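You operate a simulated robot arm through the tools that you are given. There is no shell and no other tool. Be economical: measure what you need, move in short steps, check, and stop when the job is done.

The job below is to be done with a simulated robot arm. You get a single attempt, and the scene is never put back.

Task
Get the dock's table lamp shining with the dimmer at 25.
Fine: shut the guard and plug into the dimmer before you switch on.

It is judged by the outcome, as a careful person would: the job done as asked, and still so three seconds after it is handed in. It fails if anything else is knocked over, pushed out of place, dropped, spilled or broken.

Robot
A 7-joint arm with a two-finger parallel gripper, fixed in place. Base frame: the origin is at the foot of the arm, x ahead of it, y to its left, z up; the work surface is at about z = 0. Lengths are in mm, angles in rad, forces in N, time in s.
With the tool pointing down near the work surface it reaches from about 240 to 620 mm from the base axis. Its first joint turns from -1.152 to 1.152 rad. Payload 2.6 kg.
The TCP is the grasp point between the finger pads, 30 mm short of the fingertips. In the tool frame z runs along the fingers and y along their closing line. Largest opening 94 mm; finger width 28, thickness 10; the body of the gripper, 50 by 96 mm, starts 55 mm behind the TCP.
Orientation is told as [roll, pitch, yaw] about the base's x, y, z axes, in that order, counted from this pose: with the fingers straight down and closing along the base's y, the tool's x points along the base's -x, its y along +y and its z along -z.

Tools
- The arm moves only by the tool move_arm. Its argument "rows" is a list that holds one entry, the list of rows, each a list of 7 numbers: the shift along the tool's x, y, z in mm, then the turn, a rotation vector about the tool's x, y, z in rad, then the opening, from 0 (shut) to 1 (fully open). In form: [[[tx, ty, tz, wx, wy, wz, claw], ...]]. A call has 1 to 8 rows; each row shifts and turns the commanded pose from where the row before left it, along the tool's axes as they then stand. Rows are played at 5 a second. More than 50 mm and 0.15 rad between two rows, or a gripper value outside its range, and nothing of the call is played. A pose out of reach is approached as far as the arm can. The call stops where the force on the tool passes 70 N (or 10 N more than at its start, if that is more) or the arm is blocked; 0.2 s more then pass. Each finger travels about 72 mm/s and halts on what it meets, pressing with about 22 N; the grip force reading is that of the motor and also rises with nothing between the fingers. The clock runs only during rows and for 0.2 s after the last one: add rows that do not move to give the fingers time. It gives the time, the measured TCP pose, the force on the tool (base axes), the opening and the grip force at its end, in the units of the frame above (readings bear some noise).
- Cameras (640 x 400 px; columns grow to the right, rows downward): "scene" is fixed at [26.3, 425.5, 562.3]; the picture's right is [-0.85, -0.52, 0.00], its down [-0.30, 0.49, -0.82] and it looks along [0.43, -0.70, -0.57] (base axes); focal length 234 px, centre (320, 200). "wrist" rides on the gripper at [76, 14, -103] in the tool frame; the picture's right is [-0.18, 0.98, 0.00], its down [-0.75, -0.14, -0.64] and it looks along [-0.63, -0.12, 0.77] (tool axes); focal length 243 px, centre (320, 200). There is no depth. A picture from a camera that has moved, and an enlarged one, comes with that camera's place and axes in the base frame and with its lens.
- grab_frame(camera): a new picture of that camera. It takes no simulated time.
- inspect(camera, box): a new picture of the part [left, top, right, bottom] of that camera's present view, enlarged. It takes no simulated time.
- job_done(): hands the job in; it is judged then, once.

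Work in short steps. Places have to be worked out from the pictures, the camera data and where the tool is seen: move nearer, look again, correct. Check each grasp and each placing, and mend what went wrong. You have 120 turns and 84 pictures in all, those below and enlarged ones among them. Open the gripper and draw the arm clear of the work before you hand the job in, unless the task says otherwise; then end with one line.

The tools are called as a command line: name --argument value ..., lists and objects as JSON in quotes. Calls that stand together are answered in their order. move_arm: Moves the arm, as the interface text tells. Its arguments: {"type":"object","properties":{"rows":{"type":"array","items":{"type":"array","items":{"type":"array","items":{"type":"number"}}}}},"required":["rows"]} The other tools are called the same way: grab_frame (camera) takes a picture; inspect (camera, box) takes an enlarged picture of a part of a camera's view; job_done () hands the job in.

At the start:

```text
time_s: 0.0
position: [320.4, -127.8, 390.1]
orientation: [0.0, 0.0, 0.001]
force: [-0.8, -0.4, -0.6]
grip_width: 94.0
grasp_force: 0.1
```

scene: 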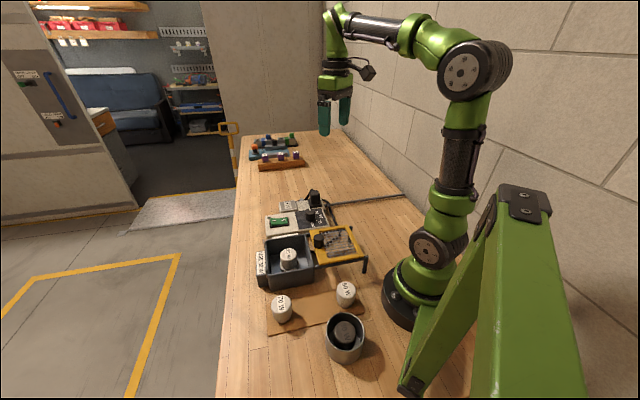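
wrist: 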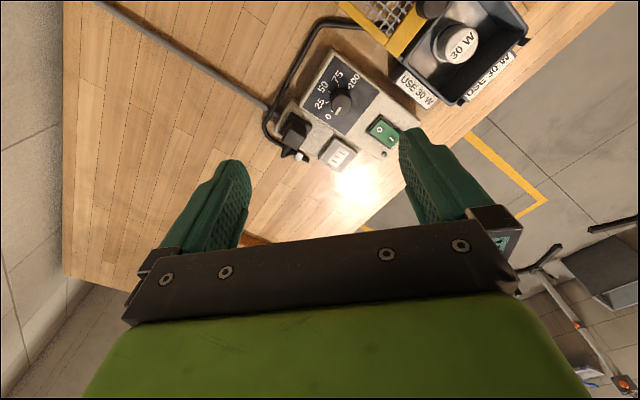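

I start by looking closer at the dock and the other things on the table.

inspect --camera "scene" --box '[240, 180, 400, 280]'

inspect --camera "scene" --box '[240, 270, 400, 370]'

inspect --camera "wrist" --box '[240, 0, 560, 200]'

inspect --camera "scene" --box '[220, 110, 348, 190]'

```text
4.00 times, centred on (320, 230) of scene
camera zoom: at [26.3, 425.5, 562.3], right [-0.85, -0.52, 0.0], down [-0.3, 0.49, -0.82], along [0.43, -0.7, -0.57], focal length 934 px, centre (320, 80)
```

zoom: 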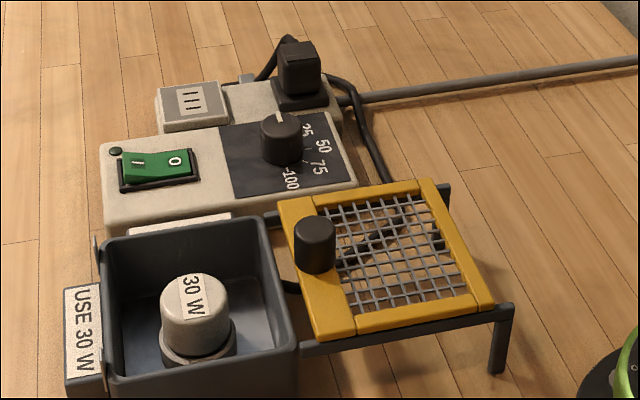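

```text
4.00 times, centred on (320, 320) of scene
camera zoom: at [26.3, 425.5, 562.3], right [-0.85, -0.52, 0.0], down [-0.3, 0.49, -0.82], along [0.43, -0.7, -0.57], focal length 934 px, centre (320, -280)
```

zoom: 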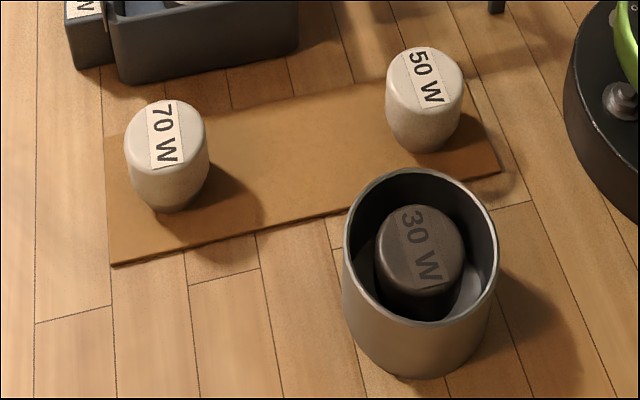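

```text
2.00 times, centred on (400, 100) of wrist
camera zoom: at [243.9, -115.9, 491.4], right [0.18, 0.98, 0.0], down [0.75, -0.14, 0.64], along [0.63, -0.12, -0.77], focal length 485 px, centre (160, 400)
```

zoom: 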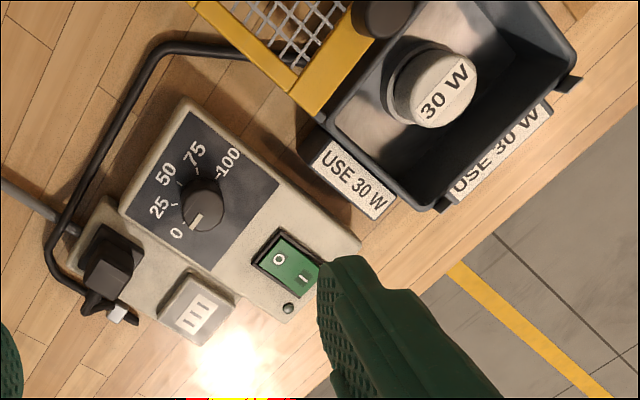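

```text
5.00 times, centred on (284, 150) of scene
camera zoom: at [26.3, 425.5, 562.3], right [-0.85, -0.52, 0.0], down [-0.3, 0.49, -0.82], along [0.43, -0.7, -0.57], focal length 1168 px, centre (500, 450)
```

zoom: 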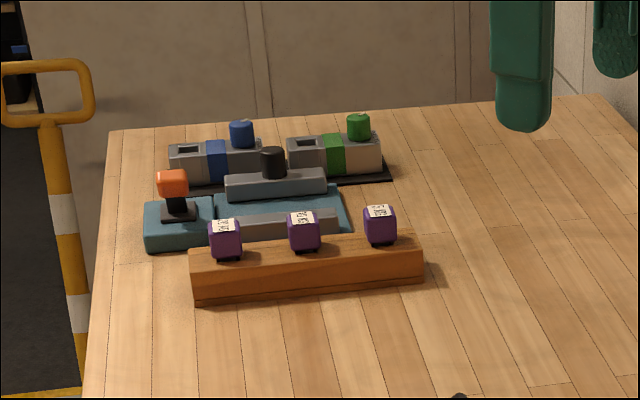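

The dock has a 30 W bulb sitting in it already, the guard rests beside it and the plug sits in one of two sockets. I move to see the dock from nearer by.

move_arm --rows '[[[15, 30, 10, 0, 0, 0, 1], [15, 30, 15, 0, 0, 0, 1], [15, 30, 15, 0, 0, 0, 1], [15, 20, 10, 0, 0, 0, 1]]]'

grab_frame --camera "wrist"

```text
time_s: 1.0
position: [259.0, -19.6, 335.4]
orientation: [0.001, 0.0, 0.0]
force: [0.7, 0.2, 0.0]
grip_width: 93.9
grasp_force: 0.1
```

```text
77 pictures are left
camera wrist: at [182.8, -6.3, 438.0], right [0.18, 0.98, 0.0], down [0.75, -0.14, 0.64], along [0.63, -0.12, -0.77], focal length 243 px, centre (320, 200)
```

wrist: 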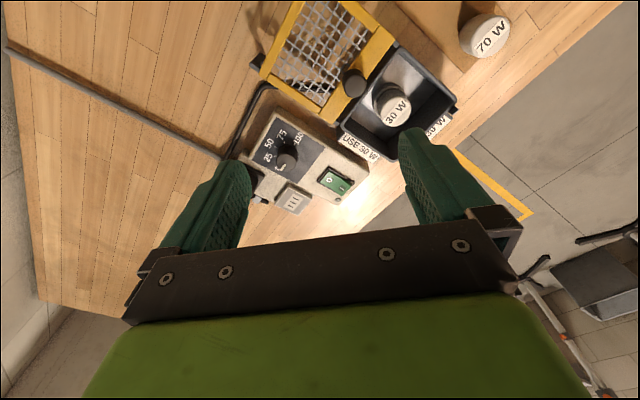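

inspect --camera "wrist" --box '[320, 20, 480, 120]'

inspect --camera "wrist" --box '[230, 0, 390, 100]'

inspect --camera "wrist" --box '[220, 90, 412, 210]'

inspect --camera "scene" --box '[250, 185, 330, 235]'

inspect --camera "scene" --box '[250, 225, 378, 305]'

```text
4.00 times, centred on (400, 70) of wrist
camera zoom: at [182.8, -6.3, 438.0], right [0.18, 0.98, 0.0], down [0.75, -0.14, 0.64], along [0.63, -0.12, -0.77], focal length 970 px, centre (0, 720)
```

zoom: 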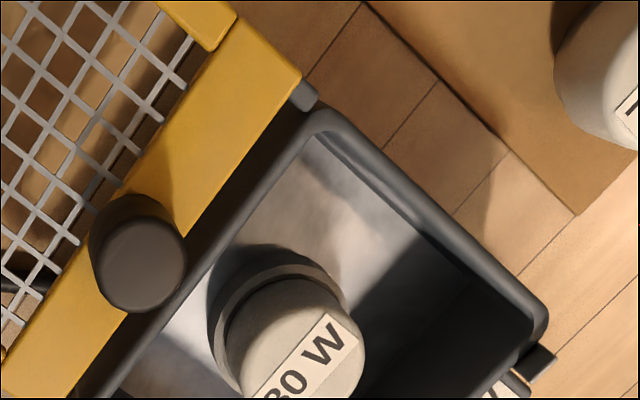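

```text
4.00 times, centred on (310, 50) of wrist
camera zoom: at [182.8, -6.3, 438.0], right [0.18, 0.98, 0.0], down [0.75, -0.14, 0.64], along [0.63, -0.12, -0.77], focal length 970 px, centre (360, 800)
```

zoom: 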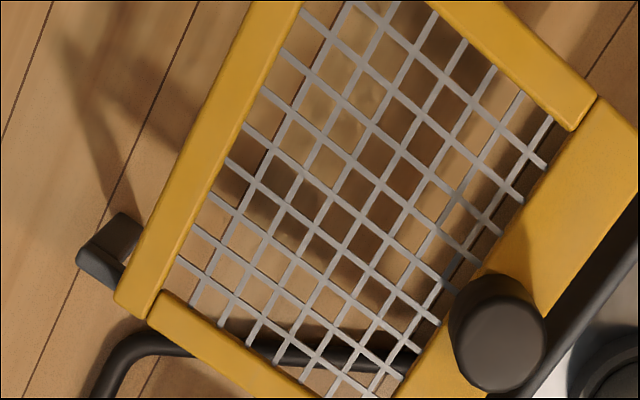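

```text
3.33 times, centred on (316, 150) of wrist
camera zoom: at [182.8, -6.3, 438.0], right [0.18, 0.98, 0.0], down [0.75, -0.14, 0.64], along [0.63, -0.12, -0.77], focal length 809 px, centre (333, 367)
```

zoom: 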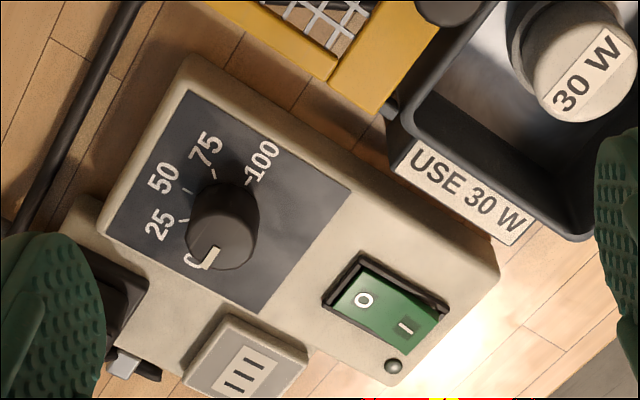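

```text
8.00 times, centred on (290, 210) of scene
camera zoom: at [26.3, 425.5, 562.3], right [-0.85, -0.52, 0.0], down [-0.3, 0.49, -0.82], along [0.43, -0.7, -0.57], focal length 1868 px, centre (560, 120)
```

zoom: 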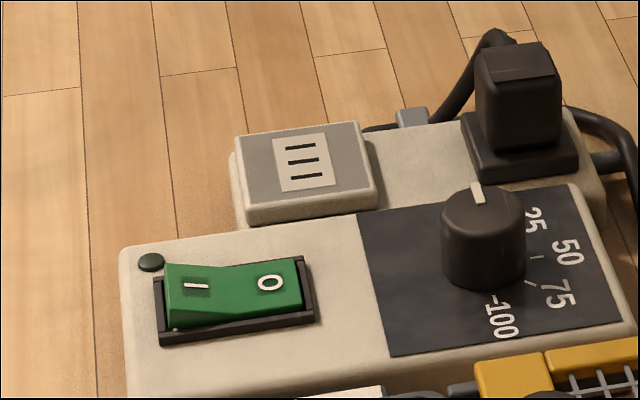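

```text
5.00 times, centred on (314, 265) of scene
camera zoom: at [26.3, 425.5, 562.3], right [-0.85, -0.52, 0.0], down [-0.3, 0.49, -0.82], along [0.43, -0.7, -0.57], focal length 1168 px, centre (350, -125)
```

zoom: 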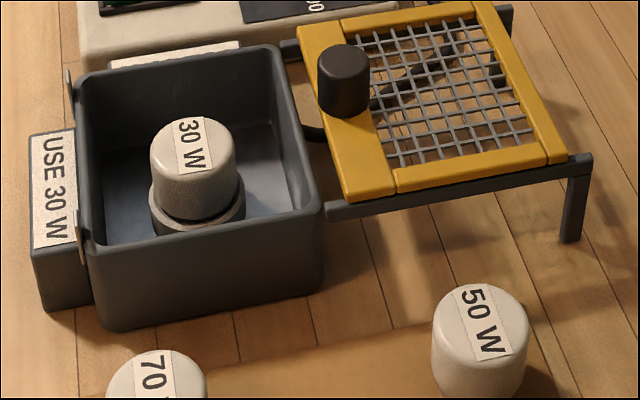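

The plug's seating is unclear, so I move nearer to look at the plug and the sockets.

move_arm --rows '[[[-20, -40, 0, 0, 0, 0, 1], [-20, -40, 15, 0, 0, 0, 1], [-20, -40, 20, 0, 0, 0, 1], [-10, -30, 25, 0, 0, 0, 1], [0, -10, 15, 0, 0, 0, 1]]]'

grab_frame --camera "wrist"

inspect --camera "wrist" --box '[240, 60, 432, 180]'

```text
time_s: 2.2
position: [328.2, -177.5, 265.1]
orientation: [0.0, 0.001, 0.002]
force: [0.5, -0.5, 0.0]
grip_width: 94.0
grasp_force: 0.1
```

```text
71 pictures are left
camera wrist: at [252.5, -164.9, 367.7], right [0.18, 0.98, 0.0], down [0.75, -0.14, 0.64], along [0.63, -0.12, -0.77], focal length 243 px, centre (320, 200)
```

wrist: 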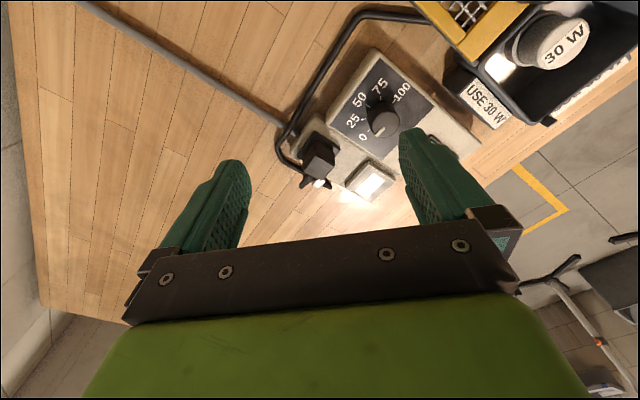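

```text
3.33 times, centred on (336, 120) of wrist
camera zoom: at [252.5, -164.9, 367.7], right [0.18, 0.98, 0.0], down [0.75, -0.14, 0.64], along [0.63, -0.12, -0.77], focal length 809 px, centre (267, 467)
```

zoom: 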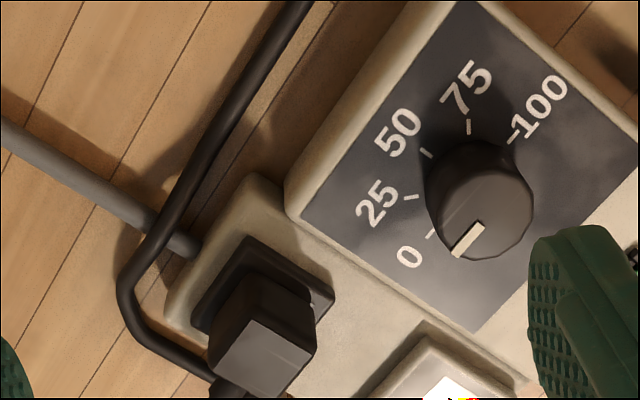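

The dock is turned roughly 44° about z, the plug is at about (433,-200) and the empty slotted socket at about (500,-123). I turn the tool to line up with the dock and look again.

move_arm --rows '[[[0, 0, 0, 0, 0, 0.134, 1], [0, 0, 0, 0, 0, 0.134, 1], [0, 0, 0, 0, 0, 0.134, 1], [0, 0, 0, 0, 0, 0.134, 1], [0, 0, 0, 0, 0, 0.134, 1], [0, 0, 0, 0, 0, 0.134, 1], [0, 40, 0, 0, 0, 0, 1]]]'

grab_frame --camera "wrist"

```text
time_s: 3.8
position: [357.9, -152.5, 267.4]
orientation: [0.0, 0.0, -0.807]
force: [-0.5, 0.0, 0.5]
grip_width: 93.7
grasp_force: 0.1
```

```text
69 pictures are left
camera wrist: at [315.3, -88.5, 369.0], right [0.84, 0.55, 0.0], down [0.42, -0.64, 0.64], along [0.35, -0.54, -0.77], focal length 243 px, centre (320, 200)
```

wrist: 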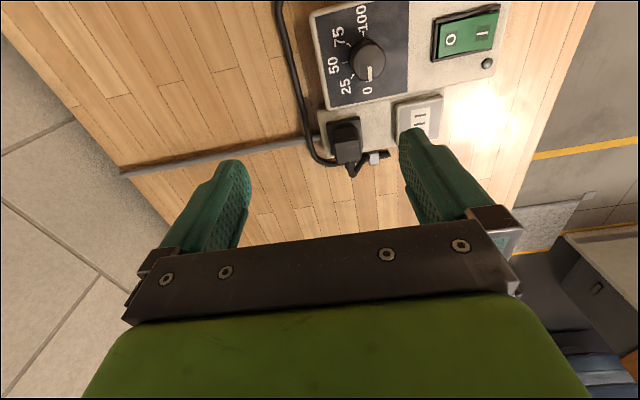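

inspect --camera "wrist" --box '[310, 80, 454, 180]'

```text
4.00 times, centred on (382, 130) of wrist
camera zoom: at [315.3, -88.5, 369.0], right [0.84, 0.55, 0.0], down [0.42, -0.64, 0.64], along [0.35, -0.54, -0.77], focal length 970 px, centre (72, 480)
```

zoom: 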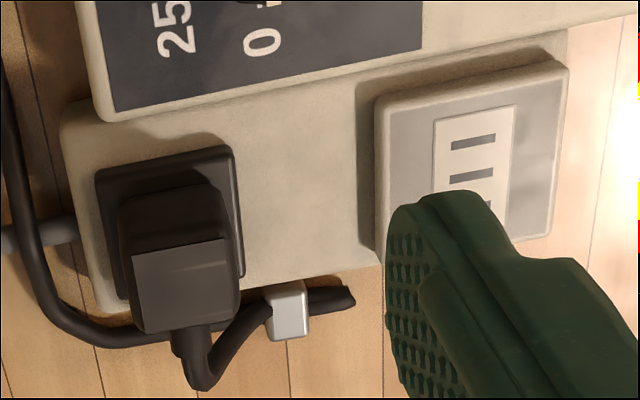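

Next I go over the guard's knob, judged at about (279,21), top z about 105, staying high.

move_arm --rows '[[[40, 10, 0, 0, 0, 0, 1], [40, 15, 0, 0, 0, 0, 1], [35, 15, 10, 0, 0, 0, 1], [35, 13, 20, 0, 0, 0, 1], [30, 10, 20, 0, 0, 0, 1]]]'

grab_frame --camera "wrist"

grab_frame --camera "scene"

```text
time_s: 5.0
position: [281.9, 23.1, 214.8]
orientation: [0.0, -0.001, -0.803]
force: [-0.1, -0.4, -0.2]
grip_width: 94.2
grasp_force: 0.1
```

```text
67 pictures are left
camera wrist: at [238.9, 85.0, 316.1], right [0.84, 0.55, 0.0], down [0.42, -0.64, 0.64], along [0.35, -0.54, -0.77], focal length 243 px, centre (320, 200)
```

wrist: 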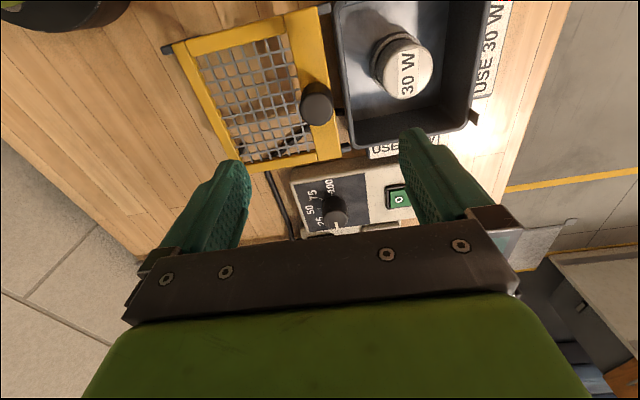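

```text
66 pictures are left
```

scene: 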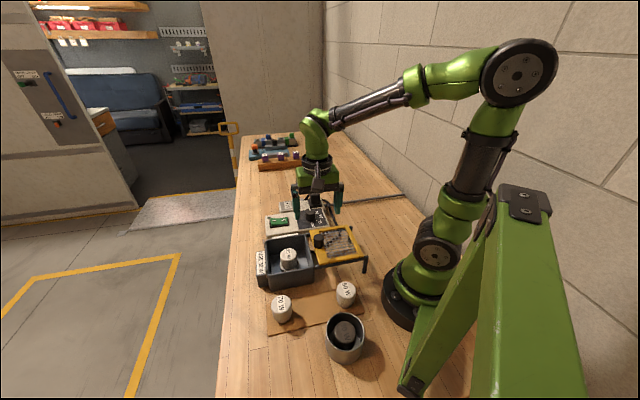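

The knob is about 5 mm from under the tool. I shift to it and descend to just over the guard's frame.

move_arm --rows '[[[5, -3, 30, 0, 0, 0, 1], [0, 0, 30, 0, 0, 0, 1], [0, 0, 20, 0, 0, 0, 1], [0, 0, 0, 0, 0, 0, 1]]]'

grab_frame --camera "wrist"

inspect --camera "scene" --box '[270, 190, 398, 270]'

```text
time_s: 6.0
position: [275.8, 25.4, 132.7]
orientation: [0.0, 0.0, -0.803]
force: [0.3, -0.3, -0.2]
grip_width: 93.5
grasp_force: 0.2
```

```text
65 pictures are left
camera wrist: at [232.5, 90.0, 234.7], right [0.84, 0.55, 0.0], down [0.42, -0.64, 0.64], along [0.35, -0.54, -0.77], focal length 243 px, centre (320, 200)
```

wrist: 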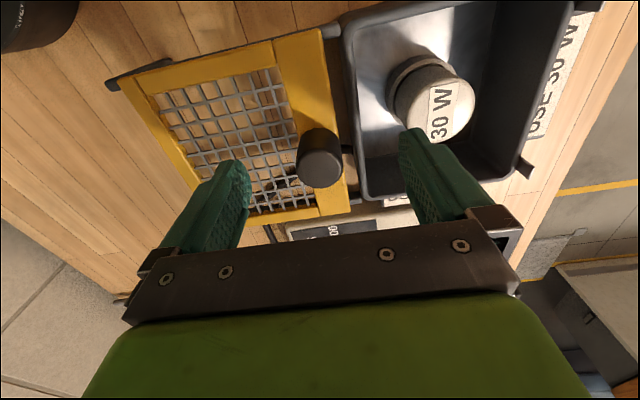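

```text
5.00 times, centred on (334, 230) of scene
camera zoom: at [26.3, 425.5, 562.3], right [-0.85, -0.52, 0.0], down [-0.3, 0.49, -0.82], along [0.43, -0.7, -0.57], focal length 1168 px, centre (250, 50)
```

zoom: 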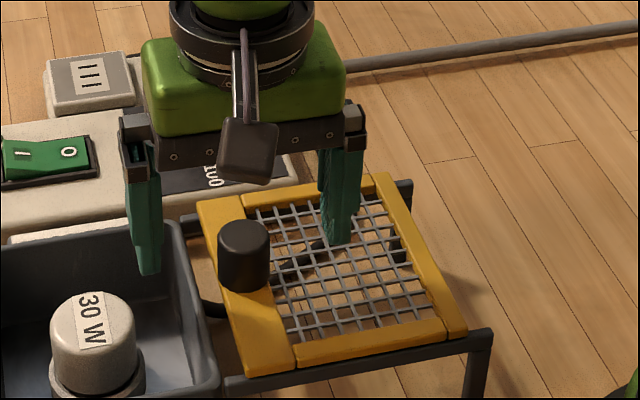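

The knob lies about 5 mm to the +v side of the closing line. I shift, go down 15 mm and close on it.

move_arm --rows '[[[5, -1, 0, 0, 0, 0, 1], [0, 0, 13, 0, 0, 0, 1], [0, 0, 0, 0, 0, 0, 0.6], [0, 0, 0, 0, 0, 0, 0.1], [0, 0, 0, 0, 0, 0, 0.1], [0, 0, 0, 0, 0, 0, 0.1], [0, 0, 0, 0, 0, 0, 0.1]]]'

grab_frame --camera "wrist"

```text
time_s: 7.6
position: [271.0, 28.3, 121.7]
orientation: [0.001, 0.0, -0.802]
force: [-0.4, 0.1, -4.1]
grip_width: 28.8
grasp_force: 44.7
```

```text
63 pictures are left
camera wrist: at [228.4, 91.9, 223.7], right [0.84, 0.55, 0.0], down [0.42, -0.64, 0.64], along [0.35, -0.54, -0.77], focal length 243 px, centre (320, 200)
```

wrist: 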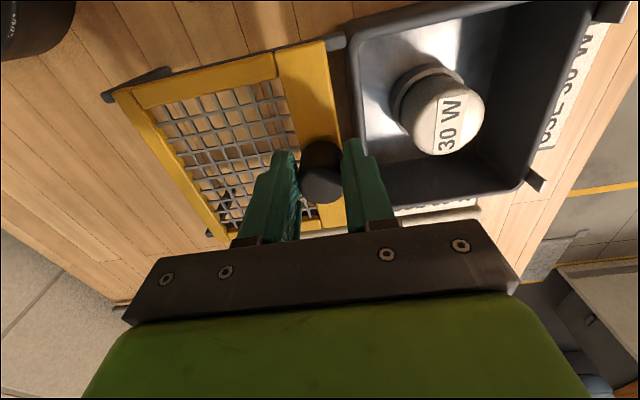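

The knob is held (28.8 mm). I slide the guard toward the lamp box along tool +y.

move_arm --rows '[[[0, 8, 0, 0, 0, 0, 0.1], [0, 12, 0, 0, 0, 0, 0.1], [0, 12, 0, 0, 0, 0, 0.1], [0, 10, 0, 0, 0, 0, 0.1]]]'

grab_frame --camera "wrist"

```text
time_s: 8.6
position: [299.3, 56.5, 121.7]
orientation: [-0.001, 0.0, -0.803]
force: [-3.6, 3.2, 5.3]
grip_width: 29.1
grasp_force: 45.3
```

```text
62 pictures are left
camera wrist: at [257.1, 120.8, 223.7], right [0.84, 0.55, 0.0], down [0.42, -0.64, 0.64], along [0.35, -0.54, -0.77], focal length 243 px, centre (320, 200)
```

wrist: 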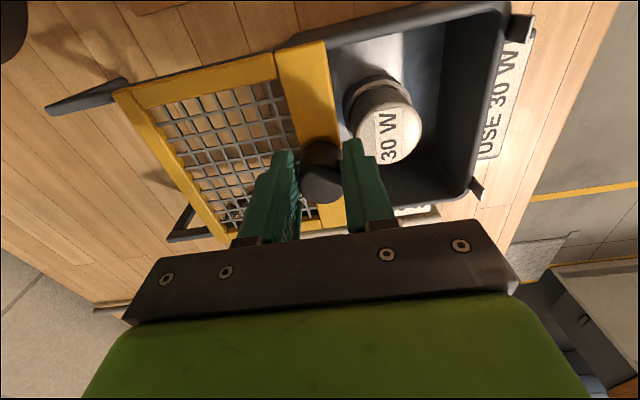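

It slides freely with little force. I continue.

move_arm --rows '[[[0.4, 12, 0, 0, 0, 0, 0.1], [0.3, 12, 0, 0, 0, 0, 0.1], [0.3, 12, 0, 0, 0, 0, 0.1], [0.3, 12, 0, 0, 0, 0, 0.1], [0.3, 12, 0, 0, 0, 0, 0.1]]]'

grab_frame --camera "wrist"

```text
time_s: 9.8
position: [343.1, 99.5, 121.5]
orientation: [0.001, -0.001, -0.801]
force: [-12.6, 11.0, 24.4]
grip_width: 28.7
grasp_force: 45.5
```

```text
61 pictures are left
camera wrist: at [300.0, 163.4, 223.6], right [0.83, 0.55, 0.0], down [0.42, -0.64, 0.64], along [0.35, -0.53, -0.77], focal length 243 px, centre (320, 200)
```

wrist: 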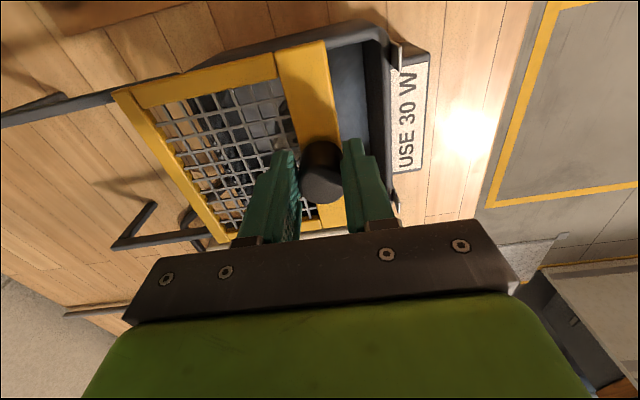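

Side and upward forces are growing (16 N along +v, 24 N up), so my path strays from the rails a little. I relax by 2 mm in v and 2 mm up, then go on.

move_arm --rows '[[[2, 0, -2, 0, 0, 0, 0.1], [0, 0, 0, 0, 0, 0, 0.1]]]'

```text
time_s: 10.4
position: [341.4, 98.7, 119.9]
orientation: [-0.003, 0.0, -0.806]
force: [0.4, 0.3, -9.4]
grip_width: 28.9
grasp_force: 44.6
```

move_arm --rows '[[[0.4, 8, 0.5, 0, 0, 0, 0.1], [0.4, 8, 0, 0, 0, 0, 0.1], [0, 0, 0, 0, 0, 0, 0.1]]]'

grab_frame --camera "wrist"

```text
time_s: 11.2
position: [351.5, 110.0, 121.3]
orientation: [-0.001, -0.001, -0.805]
force: [6.4, -7.5, -11.9]
grip_width: 28.9
grasp_force: 44.9
```

```text
60 pictures are left
camera wrist: at [310.0, 174.0, 223.4], right [0.84, 0.55, 0.0], down [0.42, -0.64, 0.64], along [0.35, -0.54, -0.77], focal length 243 px, centre (320, 200)
```

wrist: 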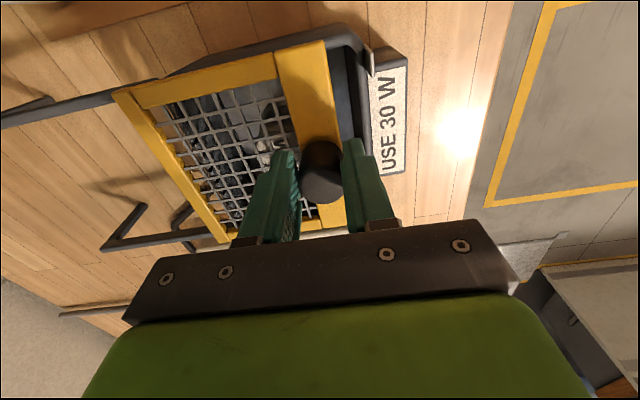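

About 15 mm are left to the stops. I correct the small offsets and go on in smaller steps.

move_arm --rows '[[[-0.8, 4, 0.7, 0, 0, 0, 0.1], [0, 5, 0, 0, 0, 0, 0.1], [0, 0, 0, 0, 0, 0, 0.1]]]'

move_arm --rows '[[[0, 4, 0, 0, 0, 0, 0.1], [0, 3, 0, 0, 0, 0, 0.1], [0, 0, 0, 0, 0, 0, 0.1]]]'

grab_frame --camera "wrist"

inspect --camera "scene" --box '[240, 200, 400, 300]'

```text
time_s: 12.0
position: [359.8, 116.6, 122.1]
orientation: [0.002, -0.002, -0.803]
force: [6.6, -5.8, -5.6]
grip_width: 28.6
grasp_force: 45.1
```

```text
time_s: 12.8
position: [364.4, 122.1, 121.2]
orientation: [-0.002, -0.002, -0.804]
force: [15.0, -12.5, -18.5]
grip_width: 28.9
grasp_force: 45.2
```

```text
59 pictures are left
camera wrist: at [321.1, 185.0, 223.5], right [0.84, 0.55, 0.0], down [0.42, -0.64, 0.64], along [0.35, -0.54, -0.77], focal length 243 px, centre (320, 200)
```

wrist: 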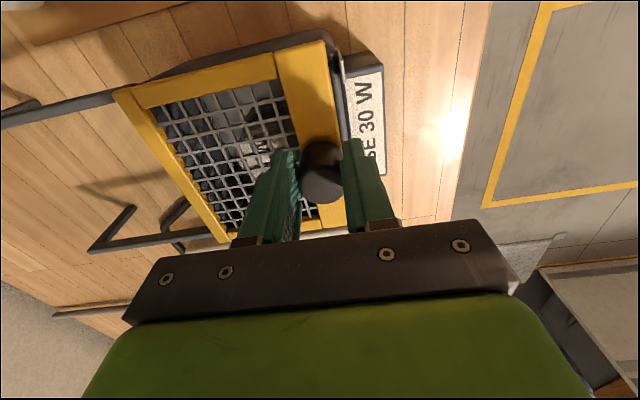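

```text
4.00 times, centred on (320, 250) of scene
camera zoom: at [26.4, 425.6, 562.3], right [-0.85, -0.52, 0.0], down [-0.3, 0.49, -0.82], along [0.43, -0.7, -0.57], focal length 934 px, centre (320, 0)
```

zoom: 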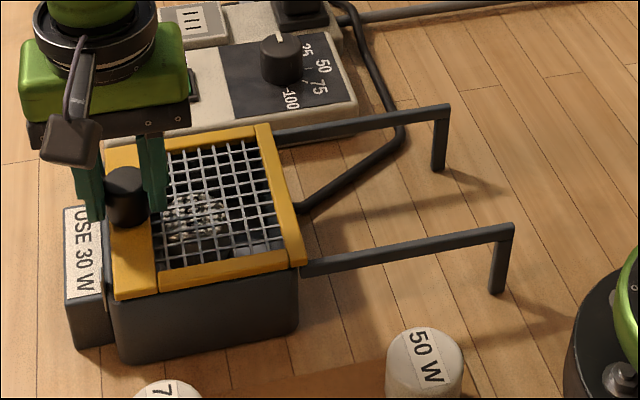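

Almost shut. I ease the side load and push the last millimetres to the stops.

move_arm --rows '[[[-1.5, 0, 1, 0, 0, 0, 0.1], [0, 3, 0, 0, 0, 0, 0.1], [0, 2, 0, 0, 0, 0, 0.1], [0, 0, 0, 0, 0, 0, 0.1]]]'

inspect --camera "wrist" --box '[240, 20, 432, 140]'

```text
time_s: 13.8
position: [367.1, 124.7, 120.8]
orientation: [-0.002, 0.004, -0.805]
force: [-8.2, -6.2, 7.9]
grip_width: 28.8
grasp_force: 44.6
```

```text
3.33 times, centred on (336, 80) of wrist
camera zoom: at [325.4, 188.7, 223.9], right [0.84, 0.55, 0.0], down [0.42, -0.64, 0.64], along [0.35, -0.54, -0.77], focal length 809 px, centre (267, 600)
```

zoom: 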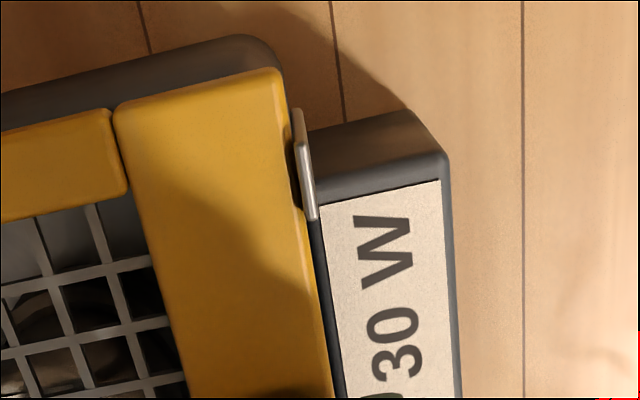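

There is about 10 N against the stop and the guard touches the clips, so it is shut. I let go and rise.

move_arm --rows '[[[0, 0, 0, 0, 0, 0, 0.6], [0, 0, 0, 0, 0, 0, 0.7], [0, 0, -25, 0, 0, 0, 0.7], [0, 0, -40, 0, 0, 0, 1], [0, 0, -40, 0, 0, 0, 1]]]'

grab_frame --camera "wrist"

inspect --camera "scene" --box '[240, 185, 400, 285]'

```text
time_s: 15.0
position: [365.4, 125.8, 223.6]
orientation: [0.001, -0.001, -0.802]
force: [0.6, -0.2, 0.8]
grip_width: 94.0
grasp_force: 0.1
```

```text
56 pictures are left
camera wrist: at [322.6, 189.0, 325.9], right [0.83, 0.55, 0.0], down [0.42, -0.64, 0.64], along [0.35, -0.54, -0.77], focal length 243 px, centre (320, 200)
```

wrist: 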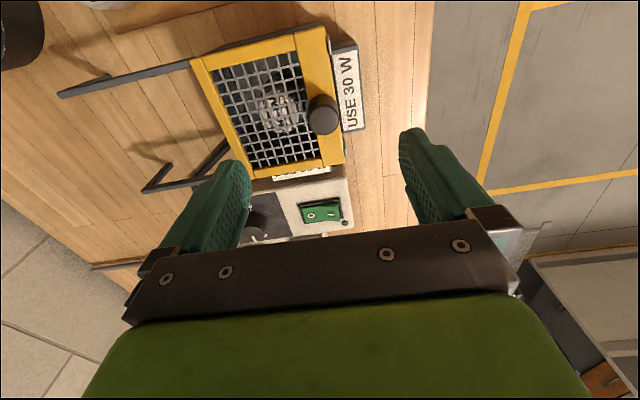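

```text
4.00 times, centred on (320, 235) of scene
camera zoom: at [26.3, 425.5, 562.3], right [-0.85, -0.52, 0.0], down [-0.3, 0.49, -0.82], along [0.43, -0.7, -0.57], focal length 934 px, centre (320, 60)
```

zoom: 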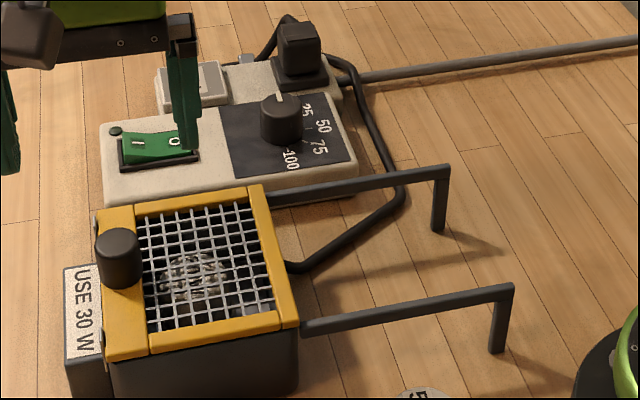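

The guard is shut. Now I go over the plug at about (433,-200).

move_arm --rows '[[[-36, -22, 0, 0, 0, 0, 1], [-36, -22, 0, 0, 0, 0, 1], [-36, -22, 0, 0, 0, 0, 1], [-36, -22, 0, 0, 0, 0, 1], [-36, -22, 0, 0, 0, 0, 1], [-36, -22, 0, 0, 0, 0, 1], [-36, -22, 0, 0, 0, 0, 1], [-30, -22, 0, 0, 0, 0, 1]]]'

grab_frame --camera "wrist"

```text
time_s: 16.8
position: [436.9, -202.6, 225.3]
orientation: [0.0, 0.002, -0.803]
force: [-0.3, -0.7, 0.9]
grip_width: 93.7
grasp_force: 0.0
```

```text
54 pictures are left
camera wrist: at [393.5, -139.2, 327.5], right [0.84, 0.55, 0.0], down [0.42, -0.64, 0.64], along [0.35, -0.54, -0.77], focal length 243 px, centre (320, 200)
```

wrist: 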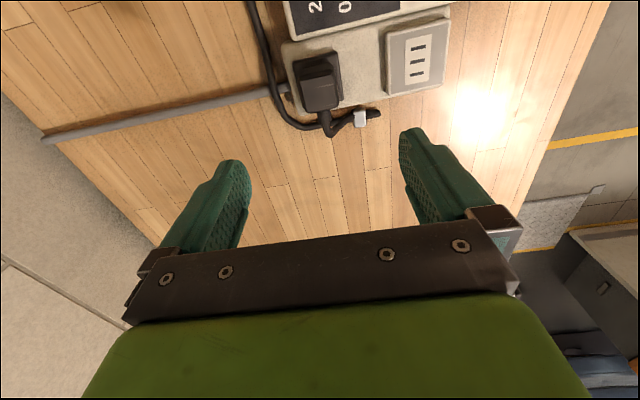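

inspect --camera "wrist" --box '[260, 20, 468, 150]'

inspect --camera "scene" --box '[264, 180, 344, 230]'

```text
3.08 times, centred on (364, 85) of wrist
camera zoom: at [393.5, -139.2, 327.5], right [0.84, 0.55, 0.0], down [0.42, -0.64, 0.64], along [0.35, -0.54, -0.77], focal length 746 px, centre (185, 554)
```

zoom: 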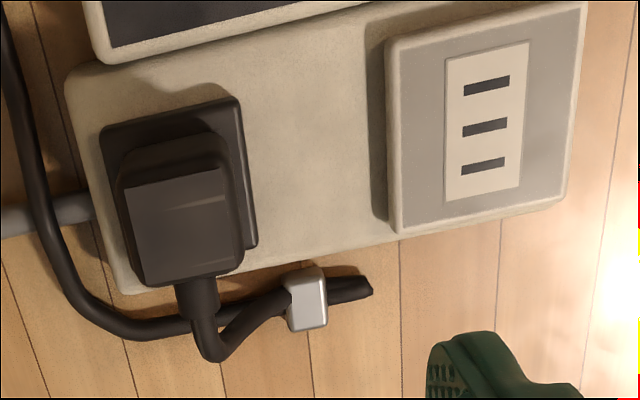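

```text
8.00 times, centred on (304, 205) of scene
camera zoom: at [26.2, 425.6, 562.3], right [-0.85, -0.52, 0.0], down [-0.3, 0.49, -0.82], along [0.43, -0.7, -0.57], focal length 1868 px, centre (448, 160)
```

zoom: 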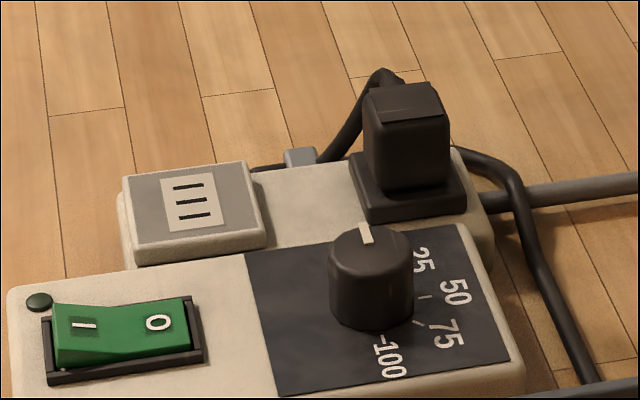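

The plug is centred at about (433,-200) with its top at z≈77. I shift 4.5 mm and go down to just above it.

move_arm --rows '[[[4.5, -1, 30, 0, 0, 0, 1], [0, 0, 30, 0, 0, 0, 1], [0, 0, 30, 0, 0, 0, 1], [0, 0, 20, 0, 0, 0, 1], [0, 0, 0, 0, 0, 0, 1]]]'

grab_frame --camera "wrist"

inspect --camera "scene" --box '[264, 170, 360, 230]'

```text
time_s: 18.0
position: [432.3, -199.9, 116.0]
orientation: [0.0, -0.001, -0.805]
force: [-0.5, -0.5, 0.4]
grip_width: 94.2
grasp_force: 0.1
```

```text
51 pictures are left
camera wrist: at [389.4, -136.3, 218.5], right [0.84, 0.55, 0.0], down [0.42, -0.64, 0.64], along [0.35, -0.54, -0.77], focal length 243 px, centre (320, 200)
```

wrist: 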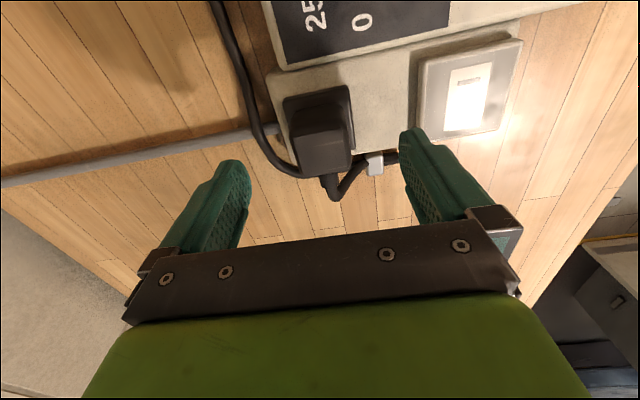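

```text
6.67 times, centred on (312, 200) of scene
camera zoom: at [26.3, 425.5, 562.3], right [-0.85, -0.52, 0.0], down [-0.3, 0.49, -0.82], along [0.43, -0.7, -0.57], focal length 1557 px, centre (373, 200)
```

zoom: 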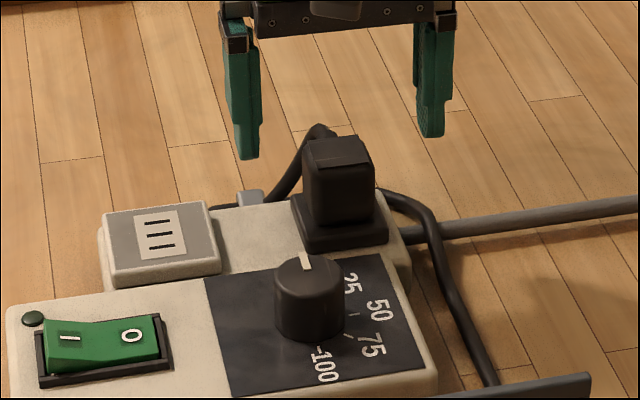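

Aligned. I narrow the opening somewhat, go down 46 mm and close on the plug.

move_arm --rows '[[[-1.5, 0, 0, 0, 0, 0, 0.75], [0, 0, 23, 0, 0, 0, 0.75], [0, 0, 23, 0, 0, 0, 0.75], [0, 0, 0, 0, 0, 0, 0.4], [0, 0, 0, 0, 0, 0, 0.1], [0, 0, 0, 0, 0, 0, 0.1], [0, 0, 0, 0, 0, 0, 0.1]]]'

grab_frame --camera "wrist"

inspect --camera "scene" --box '[264, 170, 360, 230]'

```text
time_s: 19.6
position: [434.3, -200.6, 70.3]
orientation: [0.0, 0.001, -0.803]
force: [0.2, 0.3, 0.0]
grip_width: 42.0
grasp_force: 22.0
```

```text
49 pictures are left
camera wrist: at [391.7, -136.2, 173.3], right [0.84, 0.55, 0.0], down [0.42, -0.64, 0.64], along [0.35, -0.54, -0.77], focal length 243 px, centre (320, 200)
```

wrist: 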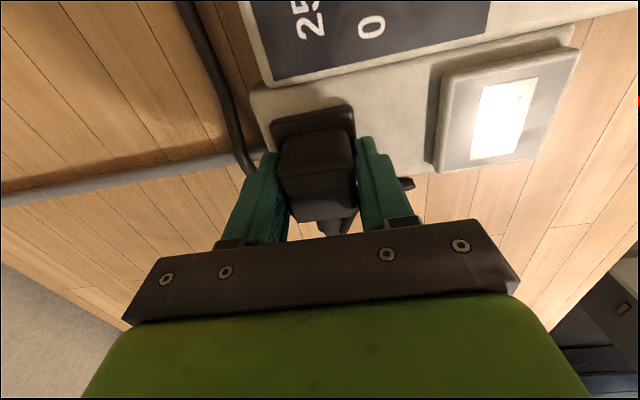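

```text
6.67 times, centred on (312, 200) of scene
camera zoom: at [26.3, 425.5, 562.3], right [-0.85, -0.52, 0.0], down [-0.3, 0.49, -0.82], along [0.43, -0.7, -0.57], focal length 1557 px, centre (373, 200)
```

zoom: 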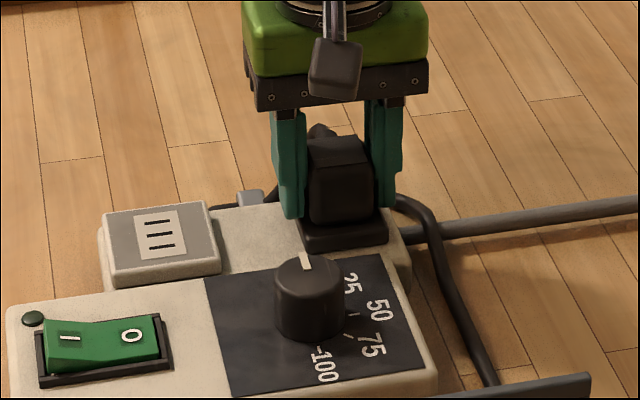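

move_arm --rows '[[[0, 0, 0, 0, 0, 0, 0], [0, 0, 0, 0, 0, 0, 0]]]'

```text
time_s: 20.2
position: [434.3, -199.6, 71.0]
orientation: [-0.001, 0.002, -0.802]
force: [-0.8, -0.8, 0.3]
grip_width: 41.8
grasp_force: 21.9
```

The plug is held at 41.8 mm. I draw it straight up in small steps.

move_arm --rows '[[[0, 0, -4, 0, 0, 0, 0], [0, 0, -6, 0, 0, 0, 0], [0, 0, -10, 0, 0, 0, 0], [0, 0, -10, 0, 0, 0, 0]]]'

inspect --camera "scene" --box '[264, 170, 360, 230]'

```text
time_s: 21.2
position: [434.8, -199.8, 100.1]
orientation: [-0.001, 0.0, -0.803]
force: [-0.6, -0.6, -0.2]
grip_width: 37.1
grasp_force: 21.5
```

```text
6.67 times, centred on (312, 200) of scene
camera zoom: at [26.3, 425.5, 562.3], right [-0.85, -0.52, 0.0], down [-0.3, 0.49, -0.82], along [0.43, -0.7, -0.57], focal length 1557 px, centre (373, 200)
```

zoom: 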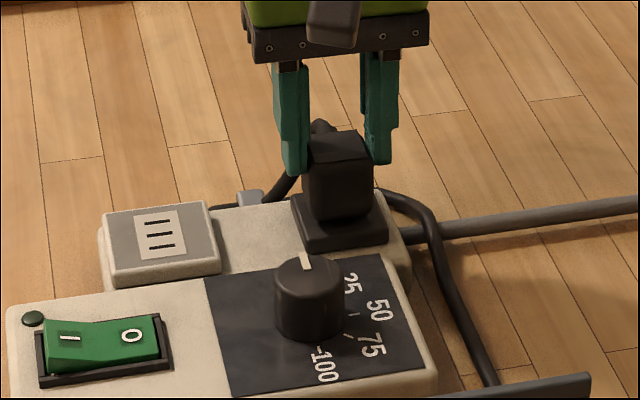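

The grip slipped off upward: the plug stayed. I look closer at its shape.

inspect --camera "scene" --box '[296, 182, 336, 207]'

grab_frame --camera "wrist"

inspect --camera "wrist" --box '[260, 80, 388, 220]'

```text
16.00 times, centred on (316, 194) of scene
camera zoom: at [26.3, 425.5, 562.3], right [-0.85, -0.52, 0.0], down [-0.3, 0.49, -0.82], along [0.43, -0.7, -0.57], focal length 3736 px, centre (384, 288)
```

zoom: 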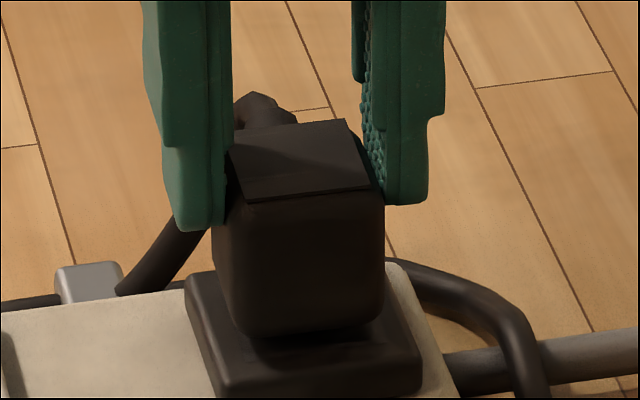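

```text
45 pictures are left
camera wrist: at [391.9, -136.3, 202.9], right [0.84, 0.55, 0.0], down [0.42, -0.64, 0.64], along [0.35, -0.54, -0.77], focal length 243 px, centre (320, 200)
```

wrist: 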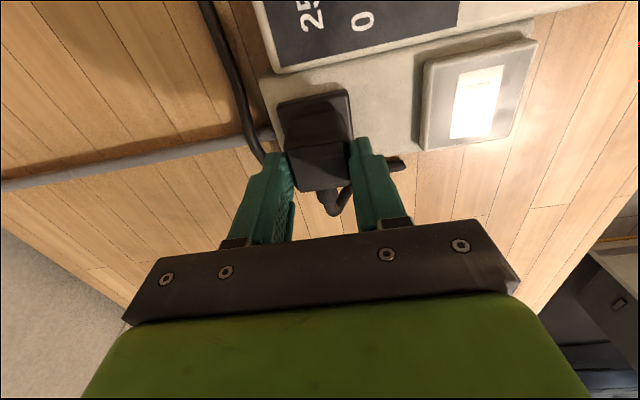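

```text
2.86 times, centred on (324, 150) of wrist
camera zoom: at [391.9, -136.3, 202.9], right [0.84, 0.55, 0.0], down [0.42, -0.64, 0.64], along [0.35, -0.54, -0.77], focal length 693 px, centre (309, 343)
```

zoom: 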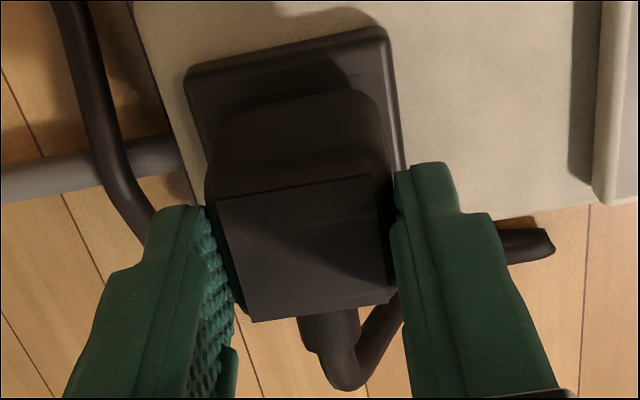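

The plug bulges at mid-height and tapers toward the top, so the fingers slid up it. I grip again a bit lower and 2.5 mm further toward its middle, then pull slowly while watching the force.

move_arm --rows '[[[0, 0, 0, 0, 0, 0, 0.6], [-2.5, 0, 0, 0, 0, 0, 0.65], [0, 0, 17, 0, 0, 0, 0.65], [0, 0, 16, 0, 0, 0, 0.65], [0, 0, 2, 0, 0, 0, 0.5], [0, 0, 0, 0, 0, 0, 0], [0, 0, 0, 0, 0, 0, 0], [0, 0, 0, 0, 0, 0, 0]]]'

move_arm --rows '[[[0, 0, -1.5, 0, 0, 0, 0]]]'

```text
time_s: 23.0
position: [436.4, -202.4, 66.3]
orientation: [-0.003, -0.003, -0.804]
force: [-12.8, -7.1, 16.3]
grip_width: 50.2
grasp_force: 45.1
```

```text
time_s: 23.4
position: [437.2, -202.2, 66.4]
orientation: [-0.001, -0.005, -0.802]
force: [-16.0, -10.7, 17.9]
grip_width: 50.1
grasp_force: 44.7
```

The fingers caught the 50 mm wide socket plate, so that was too low. I open, rise 4.5 mm and close again.

move_arm --rows '[[[0, 0, 0, 0, 0, 0, 0.65], [0, 0, -3, 0, 0, 0, 0.65], [0, 0, 0, 0, 0, 0, 0.65], [0, 0, 0, 0, 0, 0, 0], [0, 0, 0, 0, 0, 0, 0], [0, 0, 0, 0, 0, 0, 0], [0, 0, 0, 0, 0, 0, 0]]]'

inspect --camera "scene" --box '[296, 182, 336, 207]'

```text
time_s: 25.0
position: [435.5, -202.0, 69.5]
orientation: [-0.001, 0.002, -0.804]
force: [-12.9, -2.3, 1.0]
grip_width: 50.0
grasp_force: 45.1
```

```text
16.00 times, centred on (316, 194) of scene
camera zoom: at [26.2, 425.5, 562.3], right [-0.85, -0.52, 0.0], down [-0.3, 0.49, -0.82], along [0.43, -0.7, -0.57], focal length 3736 px, centre (384, 288)
```

zoom: 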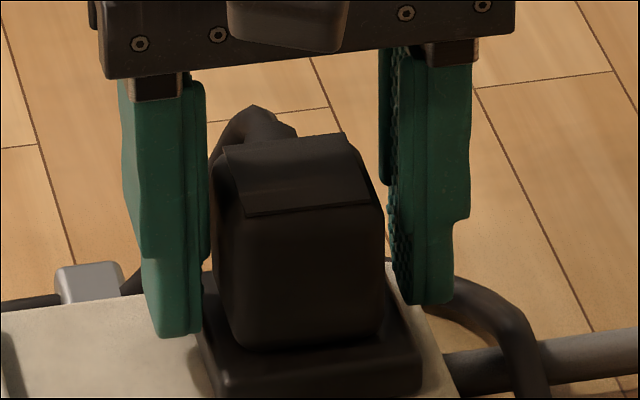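

Still on the plate: its top must be just above the tips, and the plug has dropped back in after having risen about 5 mm. I open, go 5 mm higher and close on the plug body only.

move_arm --rows '[[[0, 0, 0, 0, 0, 0, 0.65], [0, -0.7, -5.5, 0, 0, 0, 0.65], [0, 0, 0, 0, 0, 0, 0.65], [0, 0, 0, 0, 0, 0, 0], [0, 0, 0, 0, 0, 0, 0], [0, 0, 0, 0, 0, 0, 0], [0, 0, 0, 0, 0, 0, 0]]]'

inspect --camera "scene" --box '[296, 182, 336, 207]'

```text
time_s: 26.6
position: [435.7, -202.2, 73.8]
orientation: [0.001, -0.001, -0.804]
force: [0.8, 0.4, 1.5]
grip_width: 41.8
grasp_force: 22.0
```

```text
16.00 times, centred on (316, 194) of scene
camera zoom: at [26.2, 425.5, 562.3], right [-0.85, -0.52, 0.0], down [-0.3, 0.49, -0.82], along [0.43, -0.7, -0.57], focal length 3736 px, centre (384, 288)
```

zoom: 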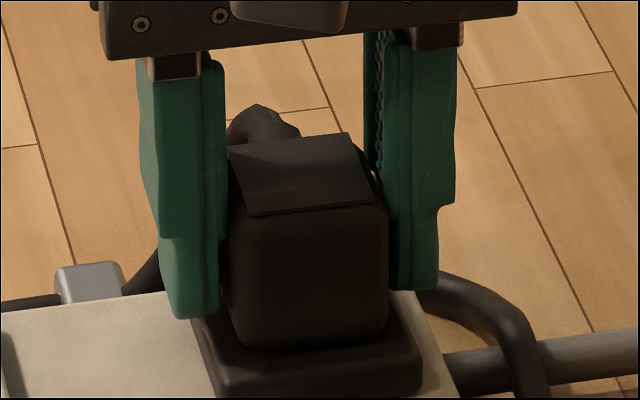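

The fingers now hold the plug itself. I pull slowly and read the force.

move_arm --rows '[[[0, 0, -1.5, 0, 0, 0, 0], [0, 0, -1.5, 0, 0, 0, 0]]]'

move_arm --rows '[[[0, 0, -2, 0, 0, 0, 0], [0, 0, -3, 0, 0, 0, 0]]]'

inspect --camera "scene" --box '[296, 182, 336, 207]'

```text
time_s: 27.2
position: [435.5, -201.8, 77.3]
orientation: [0.001, 0.0, -0.804]
force: [-0.1, 0.0, -1.0]
grip_width: 41.6
grasp_force: 21.7
```

```text
time_s: 27.8
position: [434.8, -200.2, 84.0]
orientation: [0.002, -0.001, -0.802]
force: [-0.6, 0.4, -0.2]
grip_width: 41.7
grasp_force: 21.9
```

```text
16.00 times, centred on (316, 194) of scene
camera zoom: at [26.3, 425.5, 562.3], right [-0.85, -0.52, 0.0], down [-0.3, 0.49, -0.82], along [0.43, -0.7, -0.57], focal length 3736 px, centre (384, 288)
```

zoom: 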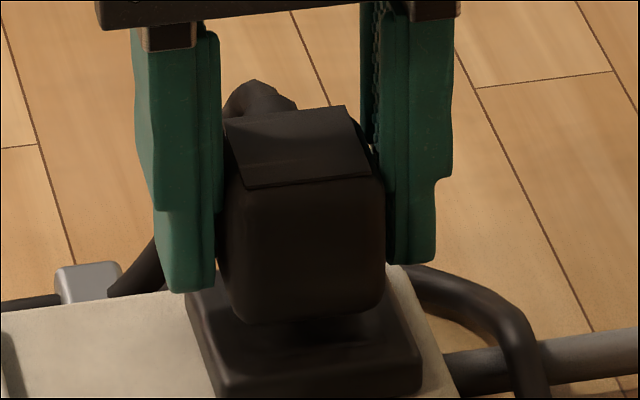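

The plug rises with the fingers. I keep pulling gently.

move_arm --rows '[[[0, 0, -2, 0, 0, 0, 0], [0, 0, -3, 0, 0, 0, 0], [0, 0, -3, 0, 0, 0, 0]]]'

inspect --camera "scene" --box '[296, 182, 336, 207]'

```text
time_s: 28.6
position: [436.3, -201.5, 91.4]
orientation: [0.001, 0.0, -0.803]
force: [-0.4, -0.3, -1.6]
grip_width: 41.6
grasp_force: 21.9
```

```text
16.00 times, centred on (316, 194) of scene
camera zoom: at [26.3, 425.5, 562.3], right [-0.85, -0.52, 0.0], down [-0.3, 0.49, -0.82], along [0.43, -0.7, -0.57], focal length 3736 px, centre (384, 288)
```

zoom: 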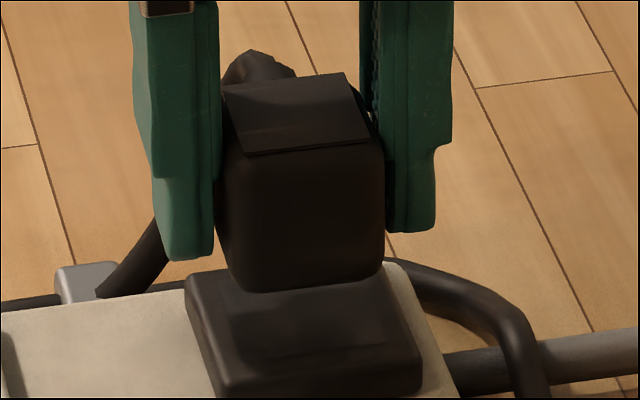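

move_arm --rows '[[[0, 0, -4, 0, 0, 0, 0], [0, 0, -5, 0, 0, 0, 0], [0, 0, -5, 0, 0, 0, 0], [0, 0, -5, 0, 0, 0, 0], [0, 0, -5, 0, 0, 0, 0]]]'

inspect --camera "scene" --box '[280, 165, 344, 205]'

grab_frame --camera "wrist"

```text
time_s: 29.8
position: [433.5, -201.9, 114.6]
orientation: [0.001, 0.001, -0.803]
force: [-0.1, 0.0, -0.7]
grip_width: 42.0
grasp_force: 22.2
```

```text
10.00 times, centred on (312, 185) of scene
camera zoom: at [26.3, 425.5, 562.3], right [-0.85, -0.52, 0.0], down [-0.3, 0.49, -0.82], along [0.43, -0.7, -0.57], focal length 2335 px, centre (400, 350)
```

zoom: 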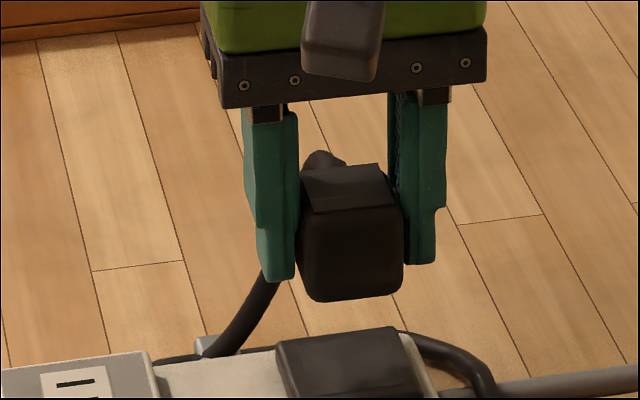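

```text
38 pictures are left
camera wrist: at [391.9, -137.6, 216.9], right [0.84, 0.55, 0.0], down [0.42, -0.64, 0.64], along [0.35, -0.54, -0.77], focal length 243 px, centre (320, 200)
```

wrist: 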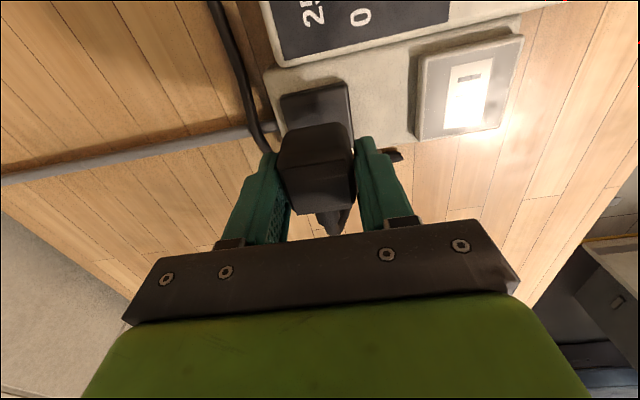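

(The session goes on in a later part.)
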